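You operate a simulated robot arm through the tools that you are given. There is no shell and no other tool. Be economical: measure what you need, move in short steps, check, and stop when the job is done.

Carry out the task below with a simulated two-armed robot. There is one attempt and no reset: what you move stays moved.

TASK
Brush the fluff off the blue test strip and lay it ready in the pull tester.
Fine: hold the strip while you brush; put the test brush back. The strip lies on the white mark with the purple pull clamp shut. Leave the yellow pull clamp and the pull crank alone. Set down upright: test brush. What is to be rubbed or washed off counts as gone when no trace of it is left.

It is judged by the outcome, as a careful person would: the job done as asked, and still so three seconds after it is handed in. It fails if anything else is knocked over, pushed out of place, dropped, spilled or broken.

THE ROBOT
Two 7-joint arms with two-finger parallel grippers on one trunk, on a base that drives. Base frame: it is fixed to the floor where the robot stands at the start and does not move with it; the origin is under the middle of the robot, x ahead of it, y to its left, z up. Lengths are in m, angles in degrees, forces in N, time in s.
The left shoulder is at the start at [0.06, 0.144, 0.926], the right one opposite. With the tool pointing down near the work surface each hand reaches from about 0.3 to 0.72 m from the robot's upright axis, wherever it stands, measured 20 degrees to its own side. Places, roughly: pull crank [0.6, 0.5, 1]; purple pull clamp [0.8, 0.9, 1.1]; white mark on the pull tester [0.7, 0.8, 0.9]; yellow pull clamp [0.8, 0.7, 1.1]. Payload 1.57 kg a hand.
The TCP of each hand is the grasp point between the finger pads, 0.03 m short of the fingertips. In the tool frame z runs along the fingers and y along their closing line. Largest opening 0.11 m; finger width 0.024, thickness 0.012; the body of the gripper, 0.048 by 0.112 m, starts 0.078 m behind the TCP.
Orientation is told as [roll, pitch, yaw] about the base's x, y, z axes, in that order, counted from this pose: with the fingers straight down and closing along the base's y, the tool's x points along the base's -x, its y along +y and its z along -z.

THE INTERFACE
- The arms move only by the tool nudge_tool. It takes "left_increments", "right_increments" or both (then of equal length, played together; a hand with none holds still); each is a list of rows, each a list of 3 entries, a list of its own where there are three numbers: the shift along the tool's x, y, z in mm, then the turn, a rotation vector about the tool's x, y, z in degrees, then the opening in per cent of the stroke, from 0 (shut) to 100 (fully open). In form: [[[dx, dy, dz], [rx, ry, rz], grip], ...]. A call has 1 to 20 rows; each row shifts and turns the commanded pose from where the row before left it, along the tool's axes as they then stand. Rows are played at 5 a second. More than 0.05 m and 8.6 degrees between two rows, or a gripper value outside its range, and nothing of the call is played. A pose out of reach is approached as far as the arm can. The call stops where the force on the tool passes 90 N (or 10 N more than at its start, if that is more) or the arm is blocked; 0.2 s more then pass. Each finger travels about 0.045 m/s and halts on what it meets, pressing with about 25 N; the grip force reading is that of the motor and also rises with nothing between the fingers. The clock runs only during rows and for 0.2 s after the last one: add rows that do not move to give the fingers time. The reply holds the time, the measured pose of the TCP, the force on the tool along the base axes, the opening and the grip force, in the units named above and with some noise, with the torque about the TCP (base axes, N m) and any sound that the robot's microphone picked up.
- Cameras (640 x 400 px; columns grow to the right, rows downward): "scene" is now at [0.0394, 0.0545, 1.5361]; the picture's right is [0.54, -0.84, 0.00], its down [-0.55, -0.35, -0.76] and it looks along [0.64, 0.41, -0.65] (base axes); focal length 269 px, centre (320, 200). "left" rides on the left gripper at [0.07, -0.016, -0.141] in its tool frame; the picture's right is [0.23, 0.97, 0.00], its down [-0.86, 0.20, -0.48] and it looks along [-0.47, 0.11, 0.88] (tool axes); focal length 222 px, centre (320, 200). "right" rides on the right gripper at [0.07, 0.016, -0.141] in its tool frame; the picture's right is [-0.23, 0.97, 0.00], its down [-0.86, -0.20, -0.48] and it looks along [-0.47, -0.11, 0.88] (tool axes); focal length 222 px, centre (320, 200). There is no depth. A picture from a camera that has moved, and an enlarged one, comes with that camera's place and axes in the base frame and with its lens. The place of the scene camera against the robot may be out by one fixed shift of up to 0.025 m in any direction.
- camera(camera): a new picture of that camera. The clock stands still meanwhile.
- raise_lower(by): slides the trunk up (or, below 0, down) by that many m; the arms and the scene camera ride with it, the base frame stays. It gives what a move gives, with no picture.
- drive_base(legs): drives the robot by 1 to 6 legs, each [ahead, left, turn to the left] in m, m and degrees, along the robot's own axes; the way and the turn of a leg run together, so that a leg with both is an arc; at most 1.5 m and 180 degrees a leg. The arms and the cameras ride along, it lands a little off, and it stops where it bumps. It gives what a move gives.
- head_to(pan, tilt): turns the head with the scene camera to pan (to the left, within 86 degrees either way) and tilt (down, from -29 to 69), counted from straight ahead of the robot. It gives what a move gives.
- close_up(camera, box): a new picture of the part [left, top, right, bottom] of that camera's present view, enlarged. The clock stands still meanwhile.
- finish_job(): hands the job in; it is judged then, once.

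Work in short steps. Places have to be worked out from the pictures, the camera data and where the tool is seen: move nearer, look again, correct. Check each grasp and each placing, and mend what went wrong. You have 120 turns and 108 pictures in all, those below and enlarged ones among them. Open the grippers and draw the arms clear of the work before you hand the job in, unless the task says otherwise; then end with one line.

The tools are called after "Call:" as name(argument=value, ...) on one line, values as JSON. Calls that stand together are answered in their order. nudge_tool: Moves the arms, as the interface text tells. Its arguments: {"type":"object","properties":{"left_increments":{"type":"array"},"right_increments":{"type":"array"}},"required":[]} The other tools are called the same way: raise_lower (by) slides the trunk up or down; drive_base (legs) drives the base; head_to (pan, tilt) turns the head that bears the scene camera; camera (camera) takes a picture; close_up (camera, box) takes an enlarged picture of a part of a camera's view; finish_job () hands the job in.

At the start:

```text
time_s: 0.0
left_position: [0.3242, 0.3286, 0.9997]
left_orientation: [0.1, 0.0, 0.0]
left_force: [-0.4, 0.0, -0.3]
left_moment: [-0.01, 0.0, 0.02]
left_gripper_width: 0.1099
left_gripper_force: 0.0
right_position: [0.4598, 0.0176, 0.9999]
right_orientation: [0.1, 0.0, 0.1]
right_force: [-0.3, 0.1, -0.3]
right_moment: [0.0, -0.02, 0.0]
right_gripper_width: 0.11
right_gripper_force: 0.0
trunk travel left (down, up): [-0.525, 0.065]
robot x, y, heading: [0.0014, 0.001, -0.2]
head pan, tilt: [32.7, 40.9]
```

scene: 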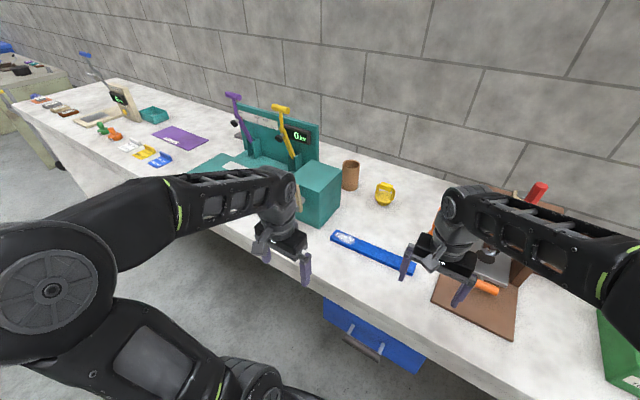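
right: 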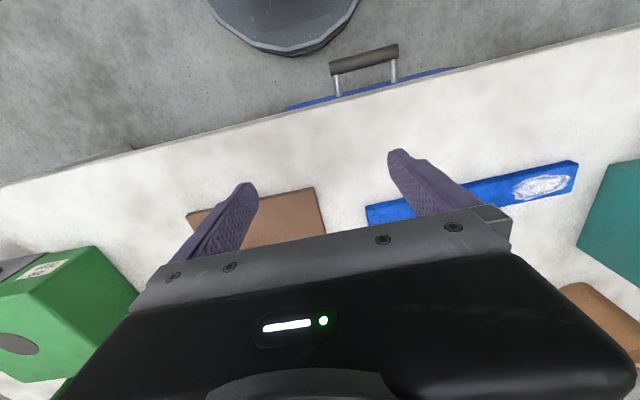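
left: 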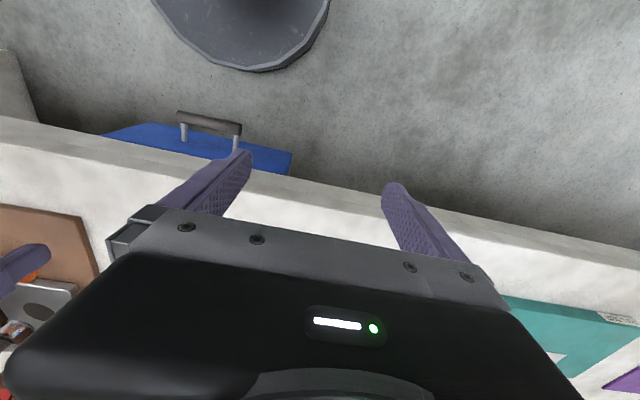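

The blue strip with white fluff lies in front; the pull tester is teal. I need to find the brush and look at the tester in detail.

Call:
close_up(camera="scene", box=[180, 70, 420, 220])

Call:
close_up(camera="scene", box=[320, 170, 560, 320])

Call:
close_up(camera="scene", box=[0, 30, 240, 180])

```text
2.67 times, centred on (300, 145) of scene
camera zoom: at [0.0394, 0.0545, 1.5361], right [0.54, -0.84, 0.0], down [-0.55, -0.35, -0.76], along [0.64, 0.41, -0.65], focal length 717 px, centre (373, 347)
```

zoom: 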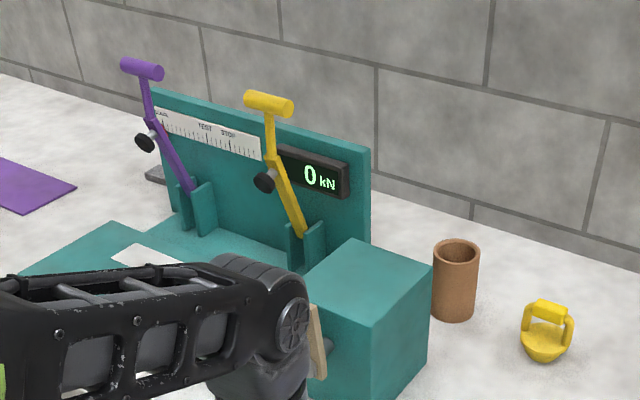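

```text
2.67 times, centred on (440, 245) of scene
camera zoom: at [0.0394, 0.0545, 1.5361], right [0.54, -0.84, 0.0], down [-0.55, -0.35, -0.76], along [0.64, 0.41, -0.65], focal length 717 px, centre (0, 80)
```

zoom: 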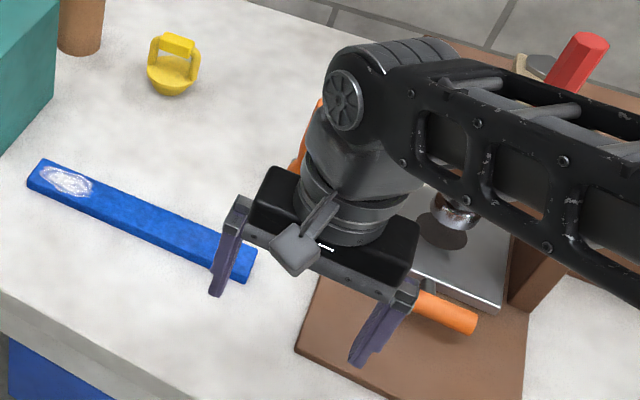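

```text
2.67 times, centred on (120, 105) of scene
camera zoom: at [0.0394, 0.0545, 1.5361], right [0.54, -0.84, 0.0], down [-0.55, -0.35, -0.76], along [0.64, 0.41, -0.65], focal length 717 px, centre (853, 453)
```

zoom: 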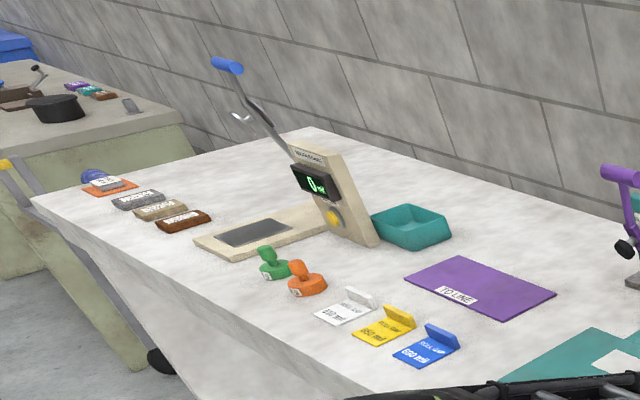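

I look to the right and further along to find the brush.

Call:
head_to(pan=-25, tilt=45)

Call:
camera(camera="scene")

Call:
close_up(camera="scene", box=[60, 60, 380, 260])

```text
time_s: 1.3
left_position: [0.3233, 0.3274, 0.9995]
left_orientation: [0.1, 0.1, 0.0]
left_force: [0.4, 1.2, 0.4]
left_moment: [-0.02, -0.02, 0.02]
left_gripper_width: 0.11
left_gripper_force: 0.1
right_position: [0.4611, 0.0187, 0.999]
right_orientation: [0.0, 0.0, -0.1]
right_force: [1.6, 0.3, 0.4]
right_moment: [0.0, -0.02, 0.01]
right_gripper_width: 0.11
right_gripper_force: 0.1
trunk travel left (down, up): [-0.525, 0.065]
robot x, y, heading: [0.0033, 0.003, 0.5]
head pan, tilt: [-25.0, 45.0]
```

```text
101 pictures are left
camera scene: at [0.0421, -0.0254, 1.5302], right [-0.42, -0.91, 0.0], down [-0.64, 0.3, -0.71], along [0.64, -0.3, -0.71], focal length 269 px, centre (320, 200)
```

scene: 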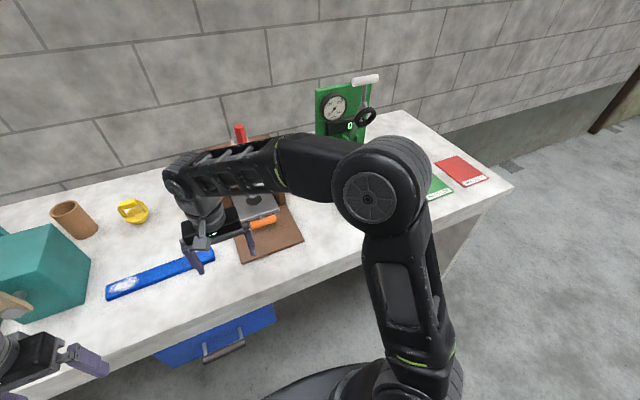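

```text
2.00 times, centred on (220, 160) of scene
camera zoom: at [0.0421, -0.0254, 1.5302], right [-0.42, -0.91, 0.0], down [-0.64, 0.3, -0.71], along [0.64, -0.3, -0.71], focal length 538 px, centre (520, 280)
```

zoom: 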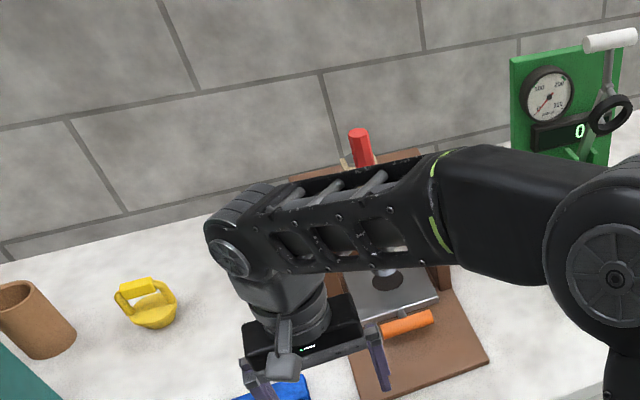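

The yellow bowed thing may be the brush; I zoom at it and at the cup.

Call:
close_up(camera="scene", box=[40, 180, 168, 260])

Call:
close_up(camera="right", box=[480, 200, 640, 300])

```text
5.00 times, centred on (104, 220) of scene
camera zoom: at [0.0421, -0.0254, 1.5302], right [-0.42, -0.91, 0.0], down [-0.64, 0.3, -0.71], along [0.64, -0.3, -0.71], focal length 1344 px, centre (1400, 100)
```

zoom: 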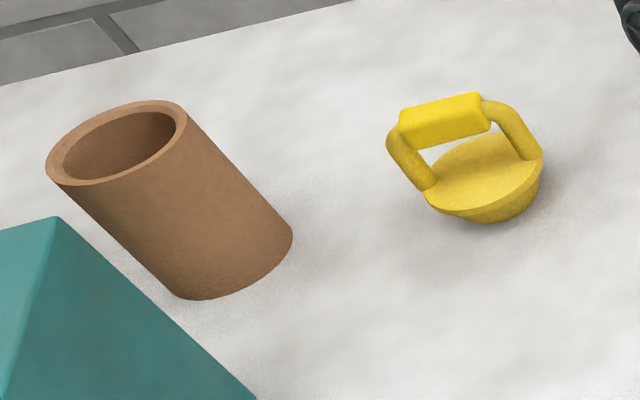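

```text
4.00 times, centred on (560, 250) of right
camera zoom: at [0.3918, 0.034, 1.1422], right [0.23, 0.97, 0.0], down [0.86, -0.2, 0.48], along [0.47, -0.11, -0.88], focal length 888 px, centre (-640, 0)
```

zoom: 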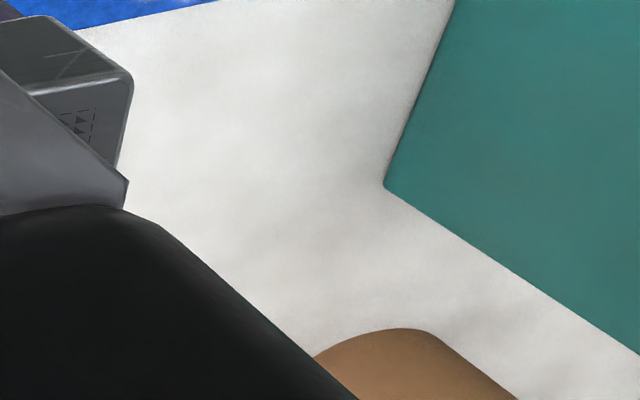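

I move the right hand aside to the robot's right to see what it hides.

Call:
nudge_tool(right_increments=[[[20, 0, -40], [0, 0, 0], 100], [[30, -40, -10], [0, 0, 0], 100], [[20, -45, 0], [0, 0, 0], 100], [[20, -45, 0], [0, 0, 0], 100], [[10, -45, 0], [0, 0, 0], 100], [[0, -45, 0], [0, 0, 0], 100], [[0, 0, 0], [0, 0, 0], 100]])

Call:
head_to(pan=5, tilt=40)

Call:
camera(camera="scene")

```text
refused: row 2 steps farther than a row can; nothing moved
```

```text
time_s: 2.2
left_position: [0.3241, 0.3286, 0.9996]
left_orientation: [0.0, 0.1, 0.1]
left_force: [0.0, 0.0, -0.1]
left_moment: [-0.02, 0.02, 0.04]
left_gripper_width: 0.1099
left_gripper_force: 0.2
right_position: [0.4612, 0.0179, 1.0004]
right_orientation: [0.1, 0.1, 0.0]
right_force: [0.1, -0.5, -0.2]
right_moment: [-0.02, 0.01, -0.01]
right_gripper_width: 0.11
right_gripper_force: 0.0
trunk travel left (down, up): [-0.525, 0.065]
robot x, y, heading: [0.0018, -0.0013, -0.2]
head pan, tilt: [5.0, 40.0]
```

```text
97 pictures are left
camera scene: at [0.0531, 0.0162, 1.5374], right [0.09, -1.0, 0.0], down [-0.64, -0.06, -0.77], along [0.76, 0.07, -0.64], focal length 269 px, centre (320, 200)
```

scene: 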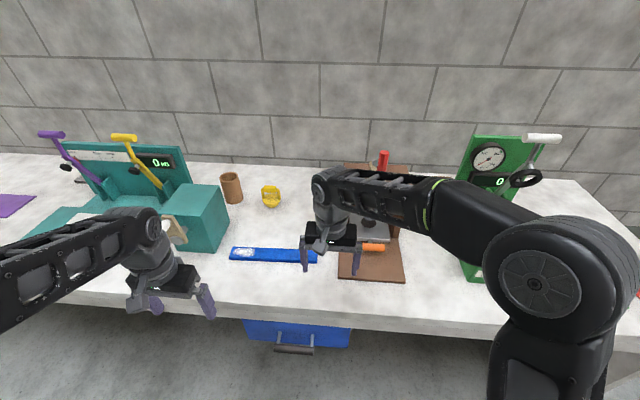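

Resend with smaller steps.

Call:
nudge_tool(right_increments=[[[20, 0, -40], [0, 0, 0], 100], [[30, -35, -10], [0, 0, 0], 100], [[20, -40, 0], [0, 0, 0], 100], [[20, -40, 0], [0, 0, 0], 100], [[10, -45, 0], [0, 0, 0], 100], [[0, -45, 0], [0, 0, 0], 100], [[0, 0, 0], [0, 0, 0], 100]])

Call:
close_up(camera="scene", box=[220, 120, 460, 270])

Call:
close_up(camera="scene", box=[0, 120, 240, 270])

```text
time_s: 3.8
left_position: [0.3232, 0.3286, 0.9998]
left_orientation: [0.0, 0.0, 0.1]
left_force: [0.0, -1.0, -0.6]
left_moment: [0.01, 0.02, 0.0]
left_gripper_width: 0.1099
left_gripper_force: 0.0
right_position: [0.3619, -0.1864, 1.0497]
right_orientation: [0.1, 0.1, 0.0]
right_force: [-0.1, -0.1, 0.1]
right_moment: [0.0, -0.03, -0.03]
right_gripper_width: 0.1098
right_gripper_force: 0.2
trunk travel left (down, up): [-0.525, 0.065]
robot x, y, heading: [-0.0014, -0.0028, -0.1]
head pan, tilt: [5.0, 40.0]
```

```text
2.67 times, centred on (340, 195) of scene
camera zoom: at [0.0532, 0.0166, 1.5374], right [0.09, -1.0, 0.0], down [-0.64, -0.06, -0.77], along [0.76, 0.07, -0.64], focal length 717 px, centre (267, 213)
```

zoom: 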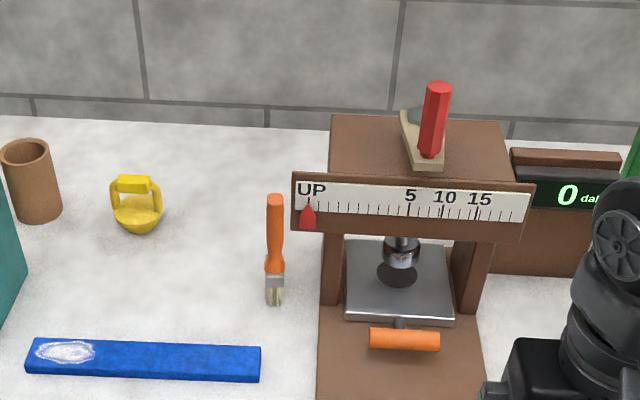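

```text
2.67 times, centred on (120, 195) of scene
camera zoom: at [0.0532, 0.0166, 1.5374], right [0.09, -1.0, 0.0], down [-0.64, -0.06, -0.77], along [0.76, 0.07, -0.64], focal length 717 px, centre (853, 213)
```

zoom: 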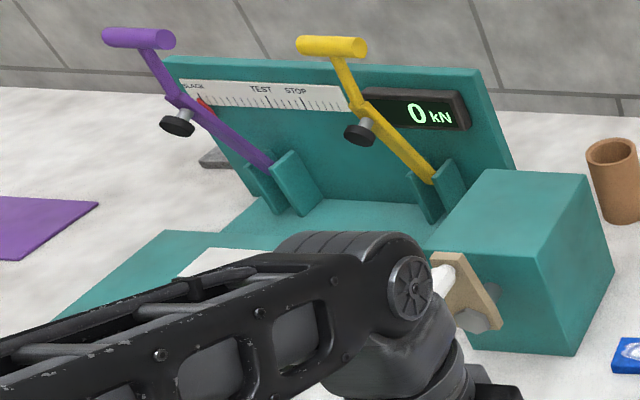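

The orange-handled brush stands or lies left of the press. I drive left 0.35 m for a second view (parallax) of the brush and for a look at the tester.

Call:
drive_base(legs=[[0, 0.35, 0]])

Call:
head_to(pan=-20, tilt=40)

Call:
close_up(camera="scene", box=[160, 100, 480, 300])

Call:
head_to(pan=35, tilt=40)

Call:
close_up(camera="scene", box=[160, 80, 480, 280])

```text
time_s: 6.1
left_position: [0.3211, 0.6821, 0.9986]
left_orientation: [0.1, -0.1, 0.3]
left_force: [0.4, 0.7, 0.5]
left_moment: [0.0, -0.02, 0.01]
left_gripper_width: 0.1103
left_gripper_force: 0.0
right_position: [0.3624, 0.1667, 1.0504]
right_orientation: [0.1, -0.1, 0.3]
right_force: [-0.1, 0.7, 1.1]
right_moment: [0.0, -0.01, 0.0]
right_gripper_width: 0.1101
right_gripper_force: 0.1
trunk travel left (down, up): [-0.525, 0.065]
robot x, y, heading: [-0.0008, 0.3507, 0.1]
head pan, tilt: [5.0, 40.0]
```

```text
time_s: 7.0
left_position: [0.3212, 0.6826, 1.0003]
left_orientation: [0.0, -0.1, 0.3]
left_force: [0.1, 0.0, -0.4]
left_moment: [-0.03, -0.03, -0.01]
left_gripper_width: 0.1098
left_gripper_force: 0.0
right_position: [0.3627, 0.1663, 1.0505]
right_orientation: [0.0, 0.0, 0.3]
right_force: [0.5, -0.2, 0.6]
right_moment: [0.01, -0.01, 0.0]
right_gripper_width: 0.1097
right_gripper_force: 0.2
trunk travel left (down, up): [-0.525, 0.065]
robot x, y, heading: [-0.0026, 0.351, 0.1]
head pan, tilt: [-20.0, 40.0]
```

```text
2.00 times, centred on (320, 200) of scene
camera zoom: at [0.0476, 0.3316, 1.5374], right [-0.34, -0.94, 0.0], down [-0.61, 0.22, -0.77], along [0.72, -0.26, -0.64], focal length 538 px, centre (320, 200)
```

zoom: 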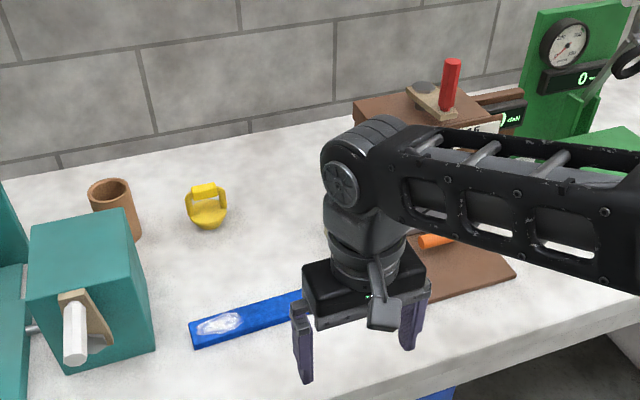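

```text
time_s: 8.2
left_position: [0.3219, 0.6813, 0.9997]
left_orientation: [-0.1, 0.0, 0.3]
left_force: [0.0, -0.5, -1.0]
left_moment: [-0.01, 0.0, 0.06]
left_gripper_width: 0.11
left_gripper_force: 0.1
right_position: [0.3619, 0.1669, 1.0502]
right_orientation: [0.0, 0.0, 0.4]
right_force: [0.4, -0.2, -1.7]
right_moment: [0.01, 0.02, 0.03]
right_gripper_width: 0.11
right_gripper_force: 0.1
trunk travel left (down, up): [-0.525, 0.065]
robot x, y, heading: [-0.0001, 0.3525, 0.4]
head pan, tilt: [35.0, 40.0]
```

```text
2.00 times, centred on (320, 180) of scene
camera zoom: at [0.0369, 0.4092, 1.5374], right [0.58, -0.82, 0.0], down [-0.53, -0.37, -0.77], along [0.63, 0.44, -0.64], focal length 538 px, centre (320, 240)
```

zoom: 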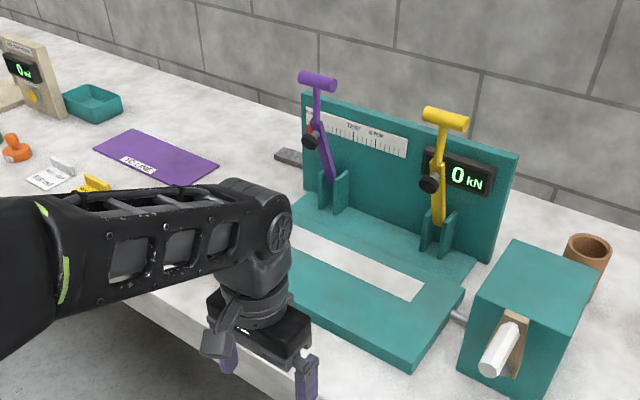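

The right forearm hides the brush. I shift the right hand further right and the left hand further left.

Call:
nudge_tool(right_increments=[[[0, -45, 0], [0, 0, 0], 100], [[0, -45, 0], [0, 0, 0], 100], [[0, -45, 0], [0, 0, 0], 100], [[0, -45, 0], [0, 0, 0], 100], [[0, 0, 0], [0, 0, 0], 100]], left_increments=[[[0, 40, 0], [0, 0, 0], 100], [[0, 40, 0], [0, 0, 0], 100], [[0, 40, 0], [0, 0, 0], 100], [[0, 0, 0], [0, 0, 0], 100], [[0, 0, 0], [0, 0, 0], 100]])

Call:
close_up(camera="scene", box=[160, 80, 480, 280])

Call:
head_to(pan=-20, tilt=40)

Call:
close_up(camera="scene", box=[160, 100, 480, 300])

```text
time_s: 9.4
left_position: [0.3207, 0.8008, 0.9986]
left_orientation: [0.0, 0.1, 0.3]
left_force: [1.0, -0.5, 0.6]
left_moment: [-0.04, 0.01, 0.02]
left_gripper_width: 0.1098
left_gripper_force: 0.0
right_position: [0.363, -0.0132, 1.049]
right_orientation: [0.0, 0.0, 0.3]
right_force: [-0.5, -0.4, -0.1]
right_moment: [0.02, 0.0, -0.01]
right_gripper_width: 0.1101
right_gripper_force: 0.1
trunk travel left (down, up): [-0.525, 0.065]
robot x, y, heading: [-0.0002, 0.3487, 0.6]
head pan, tilt: [35.0, 40.0]
```

```text
2.00 times, centred on (320, 180) of scene
camera zoom: at [0.0369, 0.4098, 1.5374], right [0.58, -0.82, 0.0], down [-0.52, -0.37, -0.77], along [0.63, 0.44, -0.64], focal length 538 px, centre (320, 240)
```

zoom: 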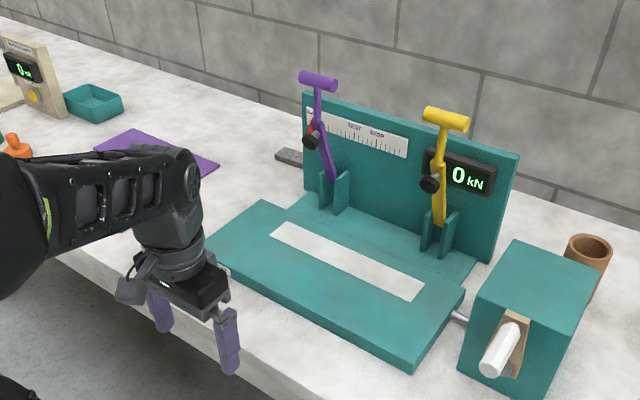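

```text
time_s: 10.7
left_position: [0.3192, 0.8006, 0.9997]
left_orientation: [-0.1, 0.0, 0.3]
left_force: [0.0, 0.4, -0.3]
left_moment: [0.01, 0.04, 0.01]
left_gripper_width: 0.1099
left_gripper_force: 0.1
right_position: [0.3633, -0.0119, 1.0488]
right_orientation: [0.0, 0.0, 0.2]
right_force: [-0.4, -0.6, 0.5]
right_moment: [0.01, 0.01, 0.0]
right_gripper_width: 0.1101
right_gripper_force: 0.0
trunk travel left (down, up): [-0.525, 0.065]
robot x, y, heading: [-0.0042, 0.3522, 0.3]
head pan, tilt: [-20.0, 40.0]
```

```text
2.00 times, centred on (320, 200) of scene
camera zoom: at [0.0476, 0.3315, 1.5374], right [-0.34, -0.94, 0.0], down [-0.61, 0.22, -0.77], along [0.72, -0.26, -0.64], focal length 538 px, centre (320, 200)
```

zoom: 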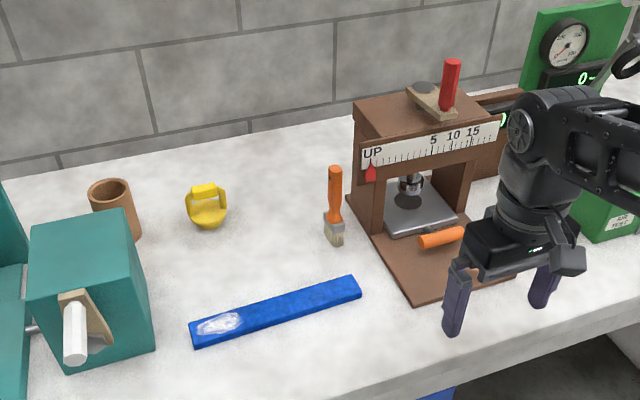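

Parallax says the brush stands upright on its bristles at about (0.70, 0.065), top near z 1.03. I drive back to y≈0.06 and ahead a little, for left-hand brush work and right-hand holding.

Call:
drive_base(legs=[[0, -0.29, -0.3], [0.06, 0, 0]])

Call:
head_to(pan=5, tilt=45)

Call:
camera(camera="scene")

```text
time_s: 13.2
left_position: [0.3852, 0.5079, 1.001]
left_orientation: [0.1, 0.1, 0.1]
left_force: [0.5, -0.1, -0.2]
left_moment: [0.01, 0.03, -0.03]
left_gripper_width: 0.1101
left_gripper_force: 0.1
right_position: [0.4226, -0.3052, 1.0484]
right_orientation: [-0.1, 0.1, 0.0]
right_force: [0.6, 0.0, -0.4]
right_moment: [0.0, 0.04, 0.0]
right_gripper_width: 0.11
right_gripper_force: 0.1
trunk travel left (down, up): [-0.525, 0.065]
robot x, y, heading: [0.0618, 0.0583, 0.0]
head pan, tilt: [-20.0, 40.0]
```

```text
time_s: 14.1
left_position: [0.3826, 0.5085, 1.0002]
left_orientation: [0.0, 0.0, 0.0]
left_force: [0.1, -0.7, 0.0]
left_moment: [0.0, -0.03, -0.02]
left_gripper_width: 0.1097
left_gripper_force: 0.1
right_position: [0.4205, -0.3065, 1.0485]
right_orientation: [-0.1, -0.1, 0.0]
right_force: [0.5, 0.7, -0.1]
right_moment: [-0.02, -0.01, -0.01]
right_gripper_width: 0.1099
right_gripper_force: 0.0
trunk travel left (down, up): [-0.525, 0.065]
robot x, y, heading: [0.0606, 0.0579, -0.1]
head pan, tilt: [5.0, 45.0]
```

```text
90 pictures are left
camera scene: at [0.1091, 0.076, 1.5302], right [0.09, -1.0, 0.0], down [-0.7, -0.06, -0.71], along [0.7, 0.06, -0.71], focal length 269 px, centre (320, 200)
```

scene: 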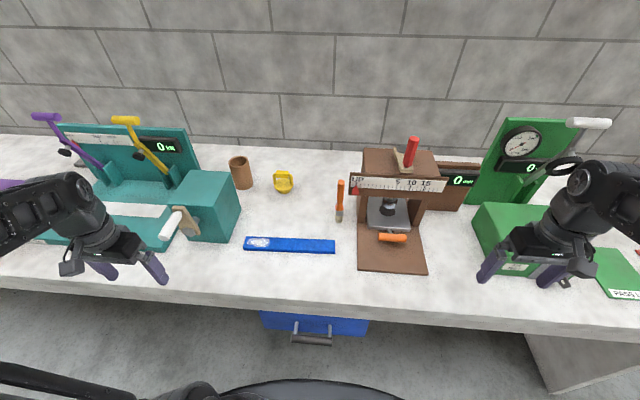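

The press's scale board overhangs close to the brush, so I'll take the brush with the left hand tilted, fingers pointing right-and-down, closing along x. First I raise the left hand and turn it -90° about tool z, then tilt 45°.

Call:
nudge_tool(left_increments=[[[0, 0, -12], [0, 0, -7.5], 60], [[0, 0, -12], [0, 0, -7.5], 60], [[0, 0, -12], [0, 0, -7.5], 60], [[0, 0, -12], [0, 0, -7.5], 60], [[0, 0, -12], [0, 0, -7.5], 60], [[0, 0, -12], [0, 0, -7.5], 60], [[0, 0, -12], [0, 0, -7.5], 60], [[0, 0, -12], [0, 0, -7.5], 60], [[0, 0, -12], [0, 0, -7.5], 60], [[0, 0, -12], [0, 0, -7.5], 60], [[0, 0, 0], [0, 0, -7.5], 60], [[0, 0, 0], [0, 0, -7.5], 60], [[0, 0, 0], [0, 8, 0], 60], [[0, 0, 0], [0, 8, 0], 60], [[0, 0, 0], [0, 8, 0], 60], [[0, 0, 0], [0, 8, 0], 60], [[0, 0, 0], [0, 8, 0], 60], [[0, 0, 0], [0, 5, 0], 60], [[0, 0, 0], [0, 0, 0], 60]])

Call:
camera(camera="scene")

```text
time_s: 18.1
left_position: [0.3996, 0.4852, 1.0493]
left_orientation: [-1.8, 21.2, 89.9]
left_force: [-0.3, -0.1, 0.5]
left_moment: [0.0, 0.01, 0.02]
left_gripper_width: 0.066
left_gripper_force: 0.0
left hand out of reach, approached as far as the arm can: row 13, 14, 15, 16, 17, 18
right_position: [0.4213, -0.3055, 1.048]
right_orientation: [0.1, 0.1, 0.0]
right_force: [0.0, -0.2, 0.4]
right_moment: [0.02, -0.03, 0.0]
right_gripper_width: 0.1099
right_gripper_force: 0.1
trunk travel left (down, up): [-0.525, 0.065]
robot x, y, heading: [0.0569, 0.0591, -0.1]
head pan, tilt: [5.0, 45.0]
```

```text
89 pictures are left
camera scene: at [0.1093, 0.0759, 1.5301], right [0.09, -1.0, 0.0], down [-0.7, -0.06, -0.71], along [0.7, 0.06, -0.71], focal length 269 px, centre (320, 200)
```

scene: 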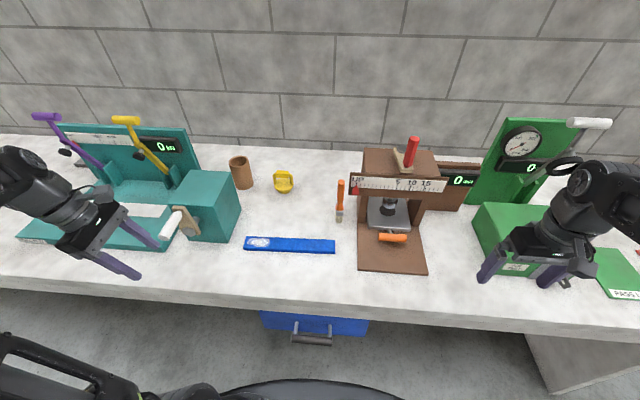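

The tilt ran out of reach that far left; I carry the commanded pose to the right (base -y) and see whether it is attained.

Call:
nudge_tool(left_increments=[[[24, 0, 24], [0, 0, 0], 60], [[24, 0, 24], [0, 0, 0], 60], [[24, 0, 24], [0, 0, 0], 60], [[24, 0, 24], [0, 0, 0], 60], [[24, 0, 24], [0, 0, 0], 60], [[24, 0, 24], [0, 0, 0], 60], [[0, 0, 0], [0, 0, 0], 60]])

```text
time_s: 19.7
left_position: [0.4035, 0.3001, 0.968]
left_orientation: [-1.7, 21.2, 89.9]
left_force: [0.4, -0.4, 0.4]
left_moment: [-0.01, 0.02, 0.04]
left_gripper_width: 0.0659
left_gripper_force: 0.1
right_position: [0.4207, -0.3047, 1.0483]
right_orientation: [-0.1, 0.0, 0.0]
right_force: [-0.2, -0.2, -1.0]
right_moment: [-0.02, 0.01, 0.01]
right_gripper_width: 0.11
right_gripper_force: 0.1
trunk travel left (down, up): [-0.525, 0.065]
robot x, y, heading: [0.0603, 0.0601, -0.1]
head pan, tilt: [5.0, 45.0]
```

Command resets to the reached pose, with a tilt of 21°. I raise it 0.15, move ahead, then tilt on.

Call:
nudge_tool(left_increments=[[[14, 0, -37], [0, 0, 0], 60], [[14, 0, -37], [0, 0, 0], 60], [[14, 0, -37], [0, 0, 0], 60], [[14, 0, -37], [0, 0, 0], 60], [[0, -40, 0], [0, 0, 0], 60], [[0, -40, 0], [0, 0, 0], 60], [[0, -40, 0], [0, 0, 0], 60], [[0, -40, 0], [0, 0, 0], 60], [[0, -40, 0], [0, 0, 0], 60], [[0, 0, 0], [0, 8, 0], 60], [[0, 0, 0], [0, 8, 0], 60], [[0, 0, 0], [0, 8, 0], 60], [[0, 0, 0], [0, 0, 0], 60]])

Call:
camera(camera="scene")

Call:
camera(camera="left")

```text
time_s: 22.5
left_position: [0.5664, 0.2958, 1.1105]
left_orientation: [-2.9, 33.2, 89.4]
left_force: [0.9, 0.3, -0.3]
left_moment: [0.0, -0.01, -0.01]
left_gripper_width: 0.066
left_gripper_force: 0.0
left hand out of reach, approached as far as the arm can: row 4, 8, 9, 10, 11, 12
right_position: [0.4215, -0.307, 1.0488]
right_orientation: [0.0, 0.0, 0.0]
right_force: [0.0, 0.6, 0.7]
right_moment: [0.02, 0.0, 0.04]
right_gripper_width: 0.1098
right_gripper_force: 0.2
trunk travel left (down, up): [-0.525, 0.065]
robot x, y, heading: [0.0575, 0.0599, 0.3]
head pan, tilt: [5.0, 45.0]
```

```text
88 pictures are left
camera scene: at [0.1091, 0.076, 1.5302], right [0.09, -1.0, 0.0], down [-0.7, -0.06, -0.71], along [0.7, 0.06, -0.71], focal length 269 px, centre (320, 200)
```

scene: 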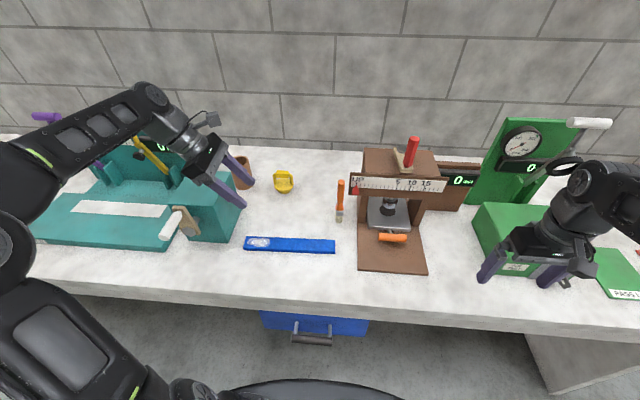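

```text
87 pictures are left
camera left: at [0.574, 0.3153, 1.2668], right [-0.97, -0.21, 0.08], down [-0.21, 0.97, -0.08], along [-0.06, -0.09, -0.99], focal length 222 px, centre (320, 200)
```

left: 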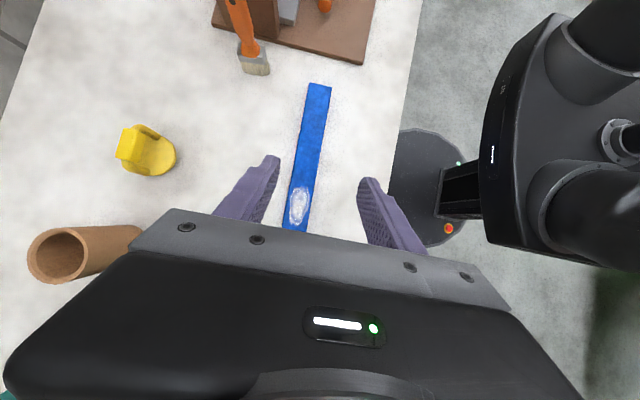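

Very useful wrist view: the brush foot is near (0.72, 0.058), strip from (0.60, 0.065) to (0.58, 0.34). I go right 0.2 at constant height and check reach.

Call:
nudge_tool(left_increments=[[[33, 0, 22], [0, 0, 0], 60], [[33, 0, 22], [0, 0, 0], 60], [[33, 0, 22], [0, 0, 0], 60], [[33, 0, 22], [0, 0, 0], 60], [[0, -35, 0], [0, 0, 0], 60], [[0, -35, 0], [0, 0, 0], 60], [[0, 0, 0], [0, 0, 0], 60]])

Call:
camera(camera="left")

```text
time_s: 24.1
left_position: [0.6393, 0.14, 1.1136]
left_orientation: [-2.9, 33.3, 89.3]
left_force: [-0.4, 0.1, 0.5]
left_moment: [0.0, -0.02, -0.02]
left_gripper_width: 0.0659
left_gripper_force: 0.0
right_position: [0.4208, -0.3061, 1.0486]
right_orientation: [0.1, 0.0, 0.1]
right_force: [-0.9, -0.1, 0.4]
right_moment: [0.01, 0.0, 0.02]
right_gripper_width: 0.1101
right_gripper_force: 0.0
trunk travel left (down, up): [-0.525, 0.065]
robot x, y, heading: [0.0606, 0.0621, 0.1]
head pan, tilt: [5.0, 45.0]
```

```text
86 pictures are left
camera left: at [0.6477, 0.1576, 1.2706], right [-0.97, -0.21, 0.08], down [-0.21, 0.97, -0.08], along [-0.07, -0.09, -0.99], focal length 222 px, centre (320, 200)
```

left: 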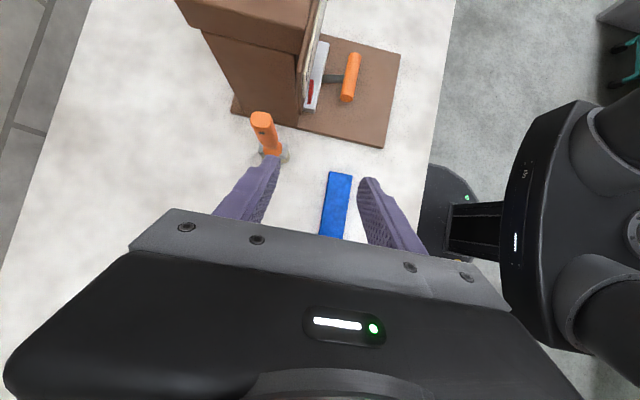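

The pose is reachable. Brush axis ≈(0.714, 0.06). I move 75 mm ahead, then half of the straight approach along the fingers, and look.

Call:
nudge_tool(left_increments=[[[0, -38, 0], [0, 0, 0], 60], [[0, -37, 0], [0, 0, 0], 60], [[0, 0, 30], [0, 0, 0], 60], [[0, 0, 20], [0, 0, 0], 60], [[0, 0, 0], [0, 0, 0], 60]])

Call:
camera(camera="left")

Call:
close_up(camera="scene", box=[260, 110, 420, 260])

```text
time_s: 25.3
left_position: [0.6793, 0.1122, 1.0724]
left_orientation: [-2.9, 33.2, 89.4]
left_force: [0.5, 0.5, -0.2]
left_moment: [-0.02, 0.01, 0.0]
left_gripper_width: 0.0659
left_gripper_force: 0.1
left hand out of reach, approached as far as the arm can: row 2
right_position: [0.4216, -0.306, 1.0483]
right_orientation: [0.1, 0.0, 0.0]
right_force: [-0.4, 0.2, -0.8]
right_moment: [0.01, 0.0, -0.01]
right_gripper_width: 0.1101
right_gripper_force: 0.1
trunk travel left (down, up): [-0.525, 0.065]
robot x, y, heading: [0.0586, 0.0592, -0.1]
head pan, tilt: [5.0, 45.0]
```

```text
85 pictures are left
camera left: at [0.6881, 0.1314, 1.2291], right [-0.97, -0.21, 0.08], down [-0.21, 0.97, -0.08], along [-0.07, -0.09, -0.99], focal length 222 px, centre (320, 200)
```

left: 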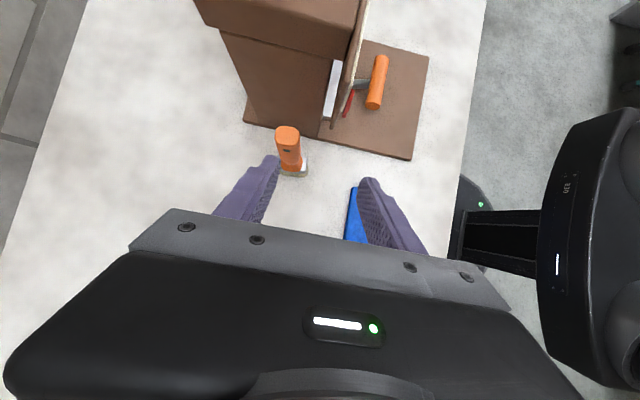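

```text
2.67 times, centred on (340, 185) of scene
camera zoom: at [0.1093, 0.076, 1.5301], right [0.09, -1.0, 0.0], down [-0.7, -0.06, -0.71], along [0.7, 0.06, -0.71], focal length 717 px, centre (267, 240)
```

zoom: 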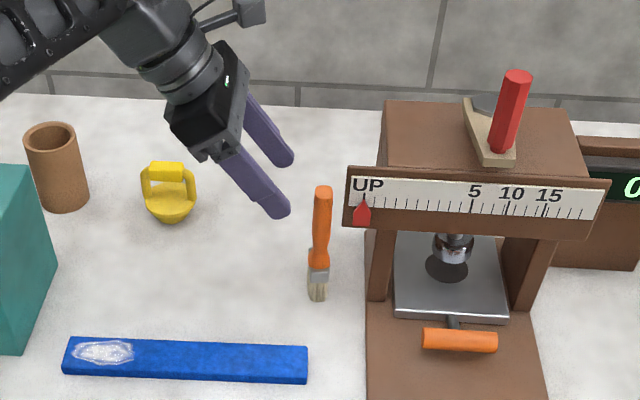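

Brush axis confirmed at (0.714, 0.062); the arm lacks ~35 mm of reach. I drive ahead 0.045, carefully.

Call:
drive_base(legs=[[0.045, 0, 0]])

Call:
camera(camera="left")

```text
time_s: 26.2
left_position: [0.7256, 0.1132, 1.0713]
left_orientation: [-2.8, 33.1, 89.5]
left_force: [0.6, -0.1, -0.1]
left_moment: [0.0, 0.05, -0.02]
left_gripper_width: 0.066
left_gripper_force: 0.0
right_position: [0.4686, -0.3061, 1.0469]
right_orientation: [0.1, 0.1, -0.1]
right_force: [0.5, 0.5, -0.3]
right_moment: [0.02, 0.01, 0.0]
right_gripper_width: 0.1099
right_gripper_force: 0.0
trunk travel left (down, up): [-0.525, 0.065]
robot x, y, heading: [0.1054, 0.0606, -0.1]
head pan, tilt: [5.0, 45.0]
```

```text
83 pictures are left
camera left: at [0.7348, 0.1322, 1.2281], right [-0.97, -0.21, 0.08], down [-0.21, 0.97, -0.08], along [-0.07, -0.09, -0.99], focal length 222 px, centre (320, 200)
```

left: 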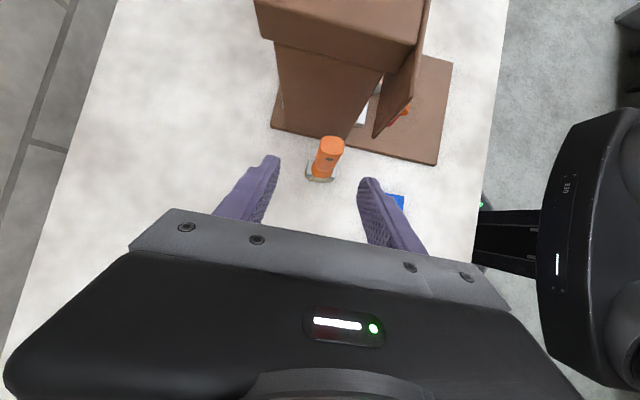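

Brush is between the fingers. I shift 8 mm back and go 90 mm along the fingers around the handle.

Call:
nudge_tool(left_increments=[[[0, 8, 0], [0, 0, 0], 60], [[0, 0, 30], [0, 0, 0], 60], [[0, 0, 30], [0, 0, 0], 60], [[0, 0, 28], [0, 0, 0], 60], [[0, 0, 0], [0, 0, 0], 60]])

Call:
camera(camera="left")

Call:
close_up(camera="scene", box=[260, 110, 420, 260])

```text
time_s: 27.4
left_position: [0.7191, 0.0657, 0.9979]
left_orientation: [-2.8, 33.3, 89.6]
left_force: [0.1, 0.7, 0.2]
left_moment: [0.02, 0.0, 0.0]
left_gripper_width: 0.0661
left_gripper_force: 0.0
right_position: [0.4667, -0.306, 1.0483]
right_orientation: [0.1, 0.0, 0.0]
right_force: [-0.8, 0.6, 0.5]
right_moment: [0.0, -0.03, 0.01]
right_gripper_width: 0.1104
right_gripper_force: 0.0
trunk travel left (down, up): [-0.525, 0.065]
robot x, y, heading: [0.1011, 0.0574, -0.0]
head pan, tilt: [5.0, 45.0]
```

```text
82 pictures are left
camera left: at [0.7287, 0.084, 1.1549], right [-0.97, -0.21, 0.08], down [-0.21, 0.97, -0.08], along [-0.06, -0.09, -0.99], focal length 222 px, centre (320, 200)
```

left: 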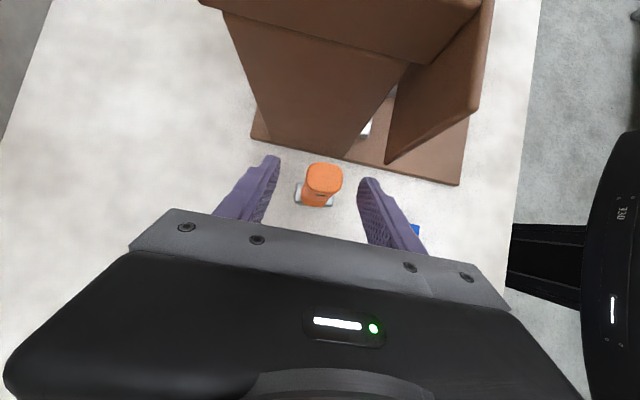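

```text
2.67 times, centred on (340, 185) of scene
camera zoom: at [0.154, 0.0762, 1.5302], right [0.09, -1.0, 0.0], down [-0.7, -0.06, -0.71], along [0.7, 0.06, -0.71], focal length 717 px, centre (267, 240)
```

zoom: 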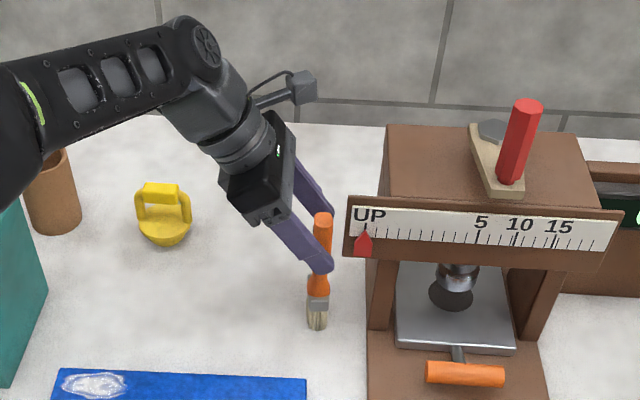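

Handle is well between the fingers; close.

Call:
nudge_tool(left_increments=[[[0, 0, 0], [0, 0, 0], 40], [[0, 0, 0], [0, 0, 0], 25], [[0, 0, 0], [0, 0, 0], 10], [[0, 0, 0], [0, 0, 0], 0], [[0, 0, 0], [0, 0, 0], 0], [[0, 0, 0], [0, 0, 0], 0]])

Call:
close_up(camera="scene", box=[260, 130, 420, 230])

```text
time_s: 28.8
left_position: [0.7199, 0.0646, 0.9992]
left_orientation: [-3.0, 33.3, 89.7]
left_force: [-1.4, 0.4, 2.1]
left_moment: [-0.03, 0.25, 0.01]
left_gripper_width: 0.023
left_gripper_force: 25.1
right_position: [0.4655, -0.3044, 1.0475]
right_orientation: [0.0, 0.0, 0.0]
right_force: [-0.2, 0.9, 0.0]
right_moment: [0.03, 0.01, -0.03]
right_gripper_width: 0.11
right_gripper_force: 0.1
trunk travel left (down, up): [-0.525, 0.065]
robot x, y, heading: [0.1055, 0.0584, 0.1]
head pan, tilt: [5.0, 45.0]
```

```text
4.00 times, centred on (340, 180) of scene
camera zoom: at [0.1537, 0.076, 1.5302], right [0.09, -1.0, 0.0], down [-0.7, -0.06, -0.71], along [0.7, 0.06, -0.71], focal length 1076 px, centre (240, 280)
```

zoom: 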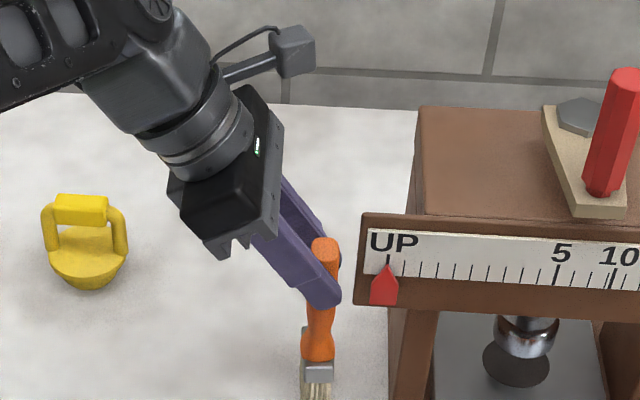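

Gripped (23 mm). Lift straight, then withdraw along the fingers, and move toward the robot.

Call:
nudge_tool(left_increments=[[[8, 0, -13], [0, 0, 0], 0], [[11, 0, -17], [0, 0, 0], 0], [[0, 0, -35], [0, 0, 0], 0], [[0, 0, -35], [0, 0, 0], 0], [[-20, 0, -20], [0, 0, 0], 0], [[-25, 20, -15], [0, 0, 0], 0], [[-25, 20, -15], [0, 0, 0], 0], [[-25, 20, -15], [0, 0, 0], 0], [[0, 0, 0], [0, 0, 0], 0]])

Call:
camera(camera="scene")

Call:
camera(camera="left")

```text
time_s: 30.8
left_position: [0.6527, 0.2204, 1.0926]
left_orientation: [-3.0, 33.1, 89.4]
left_force: [-0.3, 0.6, -0.6]
left_moment: [-0.01, -0.01, 0.0]
left_gripper_width: 0.023
left_gripper_force: 24.9
right_position: [0.467, -0.3059, 1.0479]
right_orientation: [0.1, -0.1, 0.0]
right_force: [-0.1, -0.7, -0.4]
right_moment: [-0.02, 0.0, 0.02]
right_gripper_width: 0.1103
right_gripper_force: 0.0
trunk travel left (down, up): [-0.525, 0.065]
robot x, y, heading: [0.1046, 0.0617, -0.2]
head pan, tilt: [5.0, 45.0]
```

```text
79 pictures are left
camera scene: at [0.1546, 0.0757, 1.5301], right [0.09, -1.0, 0.0], down [-0.7, -0.06, -0.71], along [0.7, 0.06, -0.71], focal length 269 px, centre (320, 200)
```

scene: 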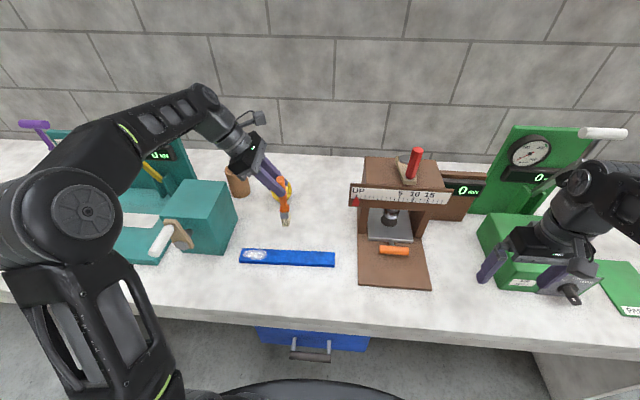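

```text
78 pictures are left
camera left: at [0.662, 0.2383, 1.2494], right [-0.97, -0.21, 0.08], down [-0.21, 0.97, -0.08], along [-0.07, -0.09, -0.99], focal length 222 px, centre (320, 200)
```

left: 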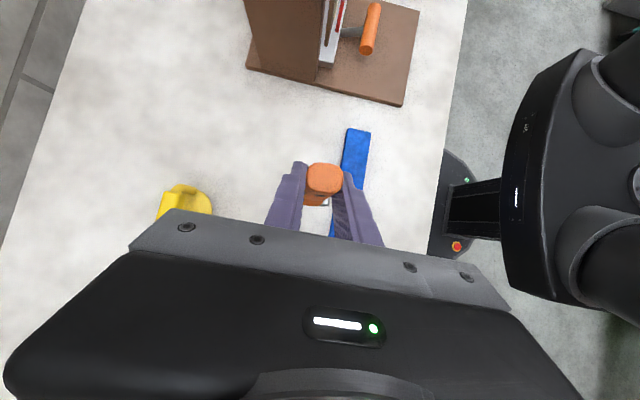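

Brush held upright. Now I bring the right hand to hold the strip's right end: raise and turn it 90° so it closes along x; the left steps aside to the left.

Call:
nudge_tool(left_increments=[[[-25, 0, -16], [0, 0, 0], 0], [[-25, 0, -16], [0, 0, 0], 0], [[-25, 0, -16], [0, 0, 0], 0], [[0, 0, 0], [0, 0, 0], 0], [[0, 0, 0], [0, 0, 0], 0], [[0, 0, 0], [0, 0, 0], 0], [[0, 0, 0], [0, 0, 0], 0], [[0, 0, 0], [0, 0, 0], 0], [[0, 0, 0], [0, 0, 0], 0], [[0, 0, 0], [0, 0, 0], 0], [[0, 0, 0], [0, 0, 0], 0], [[0, 0, 0], [0, 0, 0], 0], [[0, 0, 0], [0, 0, 0], 0], [[0, 0, 0], [0, 0, 0], 0], [[0, 0, 0], [0, 0, 0], 0], [[0, 0, 0], [0, 0, 0], 0], [[0, 0, 0], [0, 0, 0], 0], [[0, 0, 0], [0, 0, 0], 0]], right_increments=[[[0, 0, -20], [0, 0, 0], 80], [[0, 0, -20], [0, 0, 0], 80], [[0, 0, -20], [0, 0, 7.5], 80], [[0, 0, 0], [0, 0, 7.5], 80], [[0, 0, 0], [0, 0, 7.5], 80], [[0, 0, 0], [0, 0, 7.5], 80], [[0, 0, 0], [0, 0, 7.5], 80], [[0, 0, 0], [0, 0, 7.5], 80], [[0, 0, 0], [0, 0, 7.5], 80], [[0, 0, 0], [0, 0, 7.5], 80], [[0, 0, 0], [0, 0, 7.5], 80], [[0, 0, 0], [0, 0, 7.5], 80], [[0, 0, 0], [0, 0, 7.5], 80], [[0, 0, 0], [0, 0, 7.5], 80], [[40, 0, 0], [0, 0, 0], 80], [[40, 0, 0], [0, 0, 0], 80], [[40, 0, 0], [0, 0, 0], 80], [[0, 0, 0], [0, 0, 0], 80]])

```text
time_s: 34.6
left_position: [0.6521, 0.2879, 1.0932]
left_orientation: [-2.9, 33.1, 89.5]
left_force: [0.0, -0.8, -1.8]
left_moment: [0.02, 0.01, -0.02]
left_gripper_width: 0.0231
left_gripper_force: 25.5
left hand out of reach, approached as far as the arm can: row 3
right_position: [0.4663, -0.1859, 1.1086]
right_orientation: [0.0, -0.1, -90.1]
right_force: [-0.9, -0.7, -0.5]
right_moment: [0.0, 0.0, 0.0]
right_gripper_width: 0.0879
right_gripper_force: 0.0
trunk travel left (down, up): [-0.525, 0.065]
robot x, y, heading: [0.1021, 0.0594, 0.4]
head pan, tilt: [5.0, 45.0]
```

Right turned fine. Carry it in front of the press to the strip's right end and look.

Call:
nudge_tool(right_increments=[[[40, 0, 0], [0, 0, 0], 80], [[40, 0, 0], [0, 0, 0], 80], [[40, 0, 0], [0, 0, 0], 80], [[40, 0, 0], [0, 0, 0], 80], [[40, 0, 0], [0, 0, 0], 80], [[40, 0, 0], [0, 0, 0], 80], [[40, 0, 0], [0, 0, 0], 80], [[30, 0, 0], [0, 0, 0], 80], [[0, 40, 0], [0, 0, 0], 80], [[0, 40, 0], [0, 0, 0], 80], [[0, 40, 30], [0, 0, 0], 80], [[0, 0, 40], [0, 0, 0], 80], [[0, 0, 0], [0, 0, 0], 80]])

Call:
camera(camera="right")

Call:
camera(camera="scene")

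```text
time_s: 37.4
left_position: [0.6523, 0.2887, 1.0929]
left_orientation: [-3.0, 33.2, 89.5]
left_force: [0.6, -0.6, -0.9]
left_moment: [0.04, 0.01, 0.01]
left_gripper_width: 0.023
left_gripper_force: 25.5
right_position: [0.5597, 0.1258, 1.0391]
right_orientation: [0.0, 0.0, -89.9]
right_force: [-0.2, -0.3, -0.1]
right_moment: [0.02, -0.02, 0.01]
right_gripper_width: 0.0879
right_gripper_force: 0.1
right hand out of reach, approached as far as the arm can: row 10
trunk travel left (down, up): [-0.525, 0.065]
robot x, y, heading: [0.1028, 0.0567, -0.0]
head pan, tilt: [5.0, 45.0]
```

```text
77 pictures are left
camera right: at [0.5761, 0.1948, 1.1809], right [0.97, -0.23, 0.0], down [-0.2, -0.86, 0.48], along [-0.11, -0.47, -0.88], focal length 222 px, centre (320, 200)
```

right: 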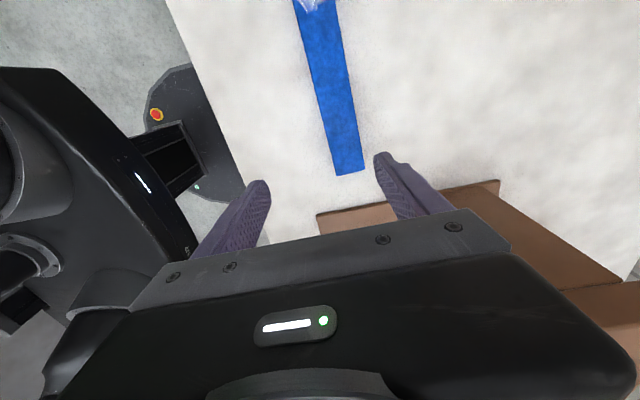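

```text
76 pictures are left
camera scene: at [0.1545, 0.0766, 1.5301], right [0.09, -1.0, 0.0], down [-0.7, -0.06, -0.71], along [0.7, 0.06, -0.71], focal length 269 px, centre (320, 200)
```

scene: 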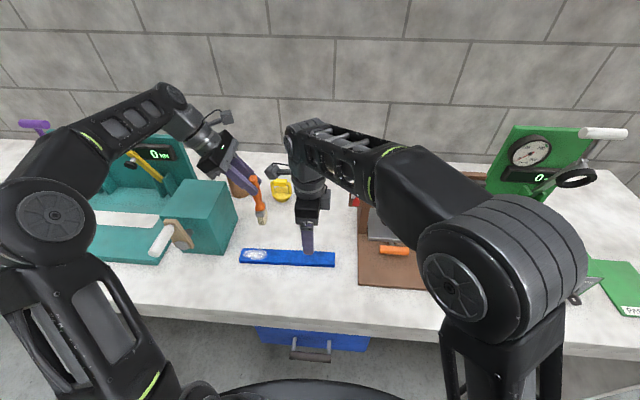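

Strip is ~42 mm wide, centred x≈0.591 here. I move the right hand 31 mm ahead and descend to z 0.93.

Call:
nudge_tool(right_increments=[[[-5, 16, 10], [0, 0, 0], 80], [[-5, 15, 10], [0, 0, 0], 80], [[0, 0, 30], [0, 0, 0], 80], [[0, 0, 30], [0, 0, 0], 80], [[0, 0, 30], [0, 0, 0], 80], [[0, 0, 0], [0, 0, 0], 80]])

Call:
camera(camera="right")

```text
time_s: 38.8
left_position: [0.6527, 0.2889, 1.0934]
left_orientation: [-3.0, 33.3, 89.5]
left_force: [0.4, -0.1, -0.7]
left_moment: [0.01, 0.01, -0.01]
left_gripper_width: 0.0232
left_gripper_force: 24.5
right_position: [0.5867, 0.1161, 0.9283]
right_orientation: [0.1, 0.0, -89.9]
right_force: [0.0, 0.6, 0.3]
right_moment: [-0.02, 0.0, -0.01]
right_gripper_width: 0.0881
right_gripper_force: 0.0
trunk travel left (down, up): [-0.525, 0.065]
robot x, y, heading: [0.105, 0.0617, 0.1]
head pan, tilt: [5.0, 45.0]
```

```text
75 pictures are left
camera right: at [0.6045, 0.1856, 1.0716], right [0.97, -0.23, 0.0], down [-0.2, -0.86, 0.48], along [-0.11, -0.47, -0.88], focal length 222 px, centre (320, 200)
```

right: 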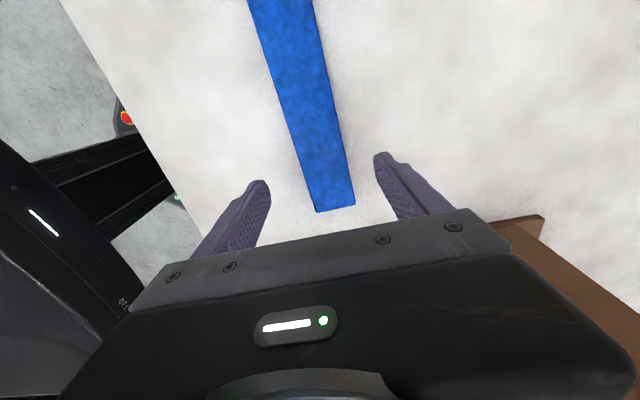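

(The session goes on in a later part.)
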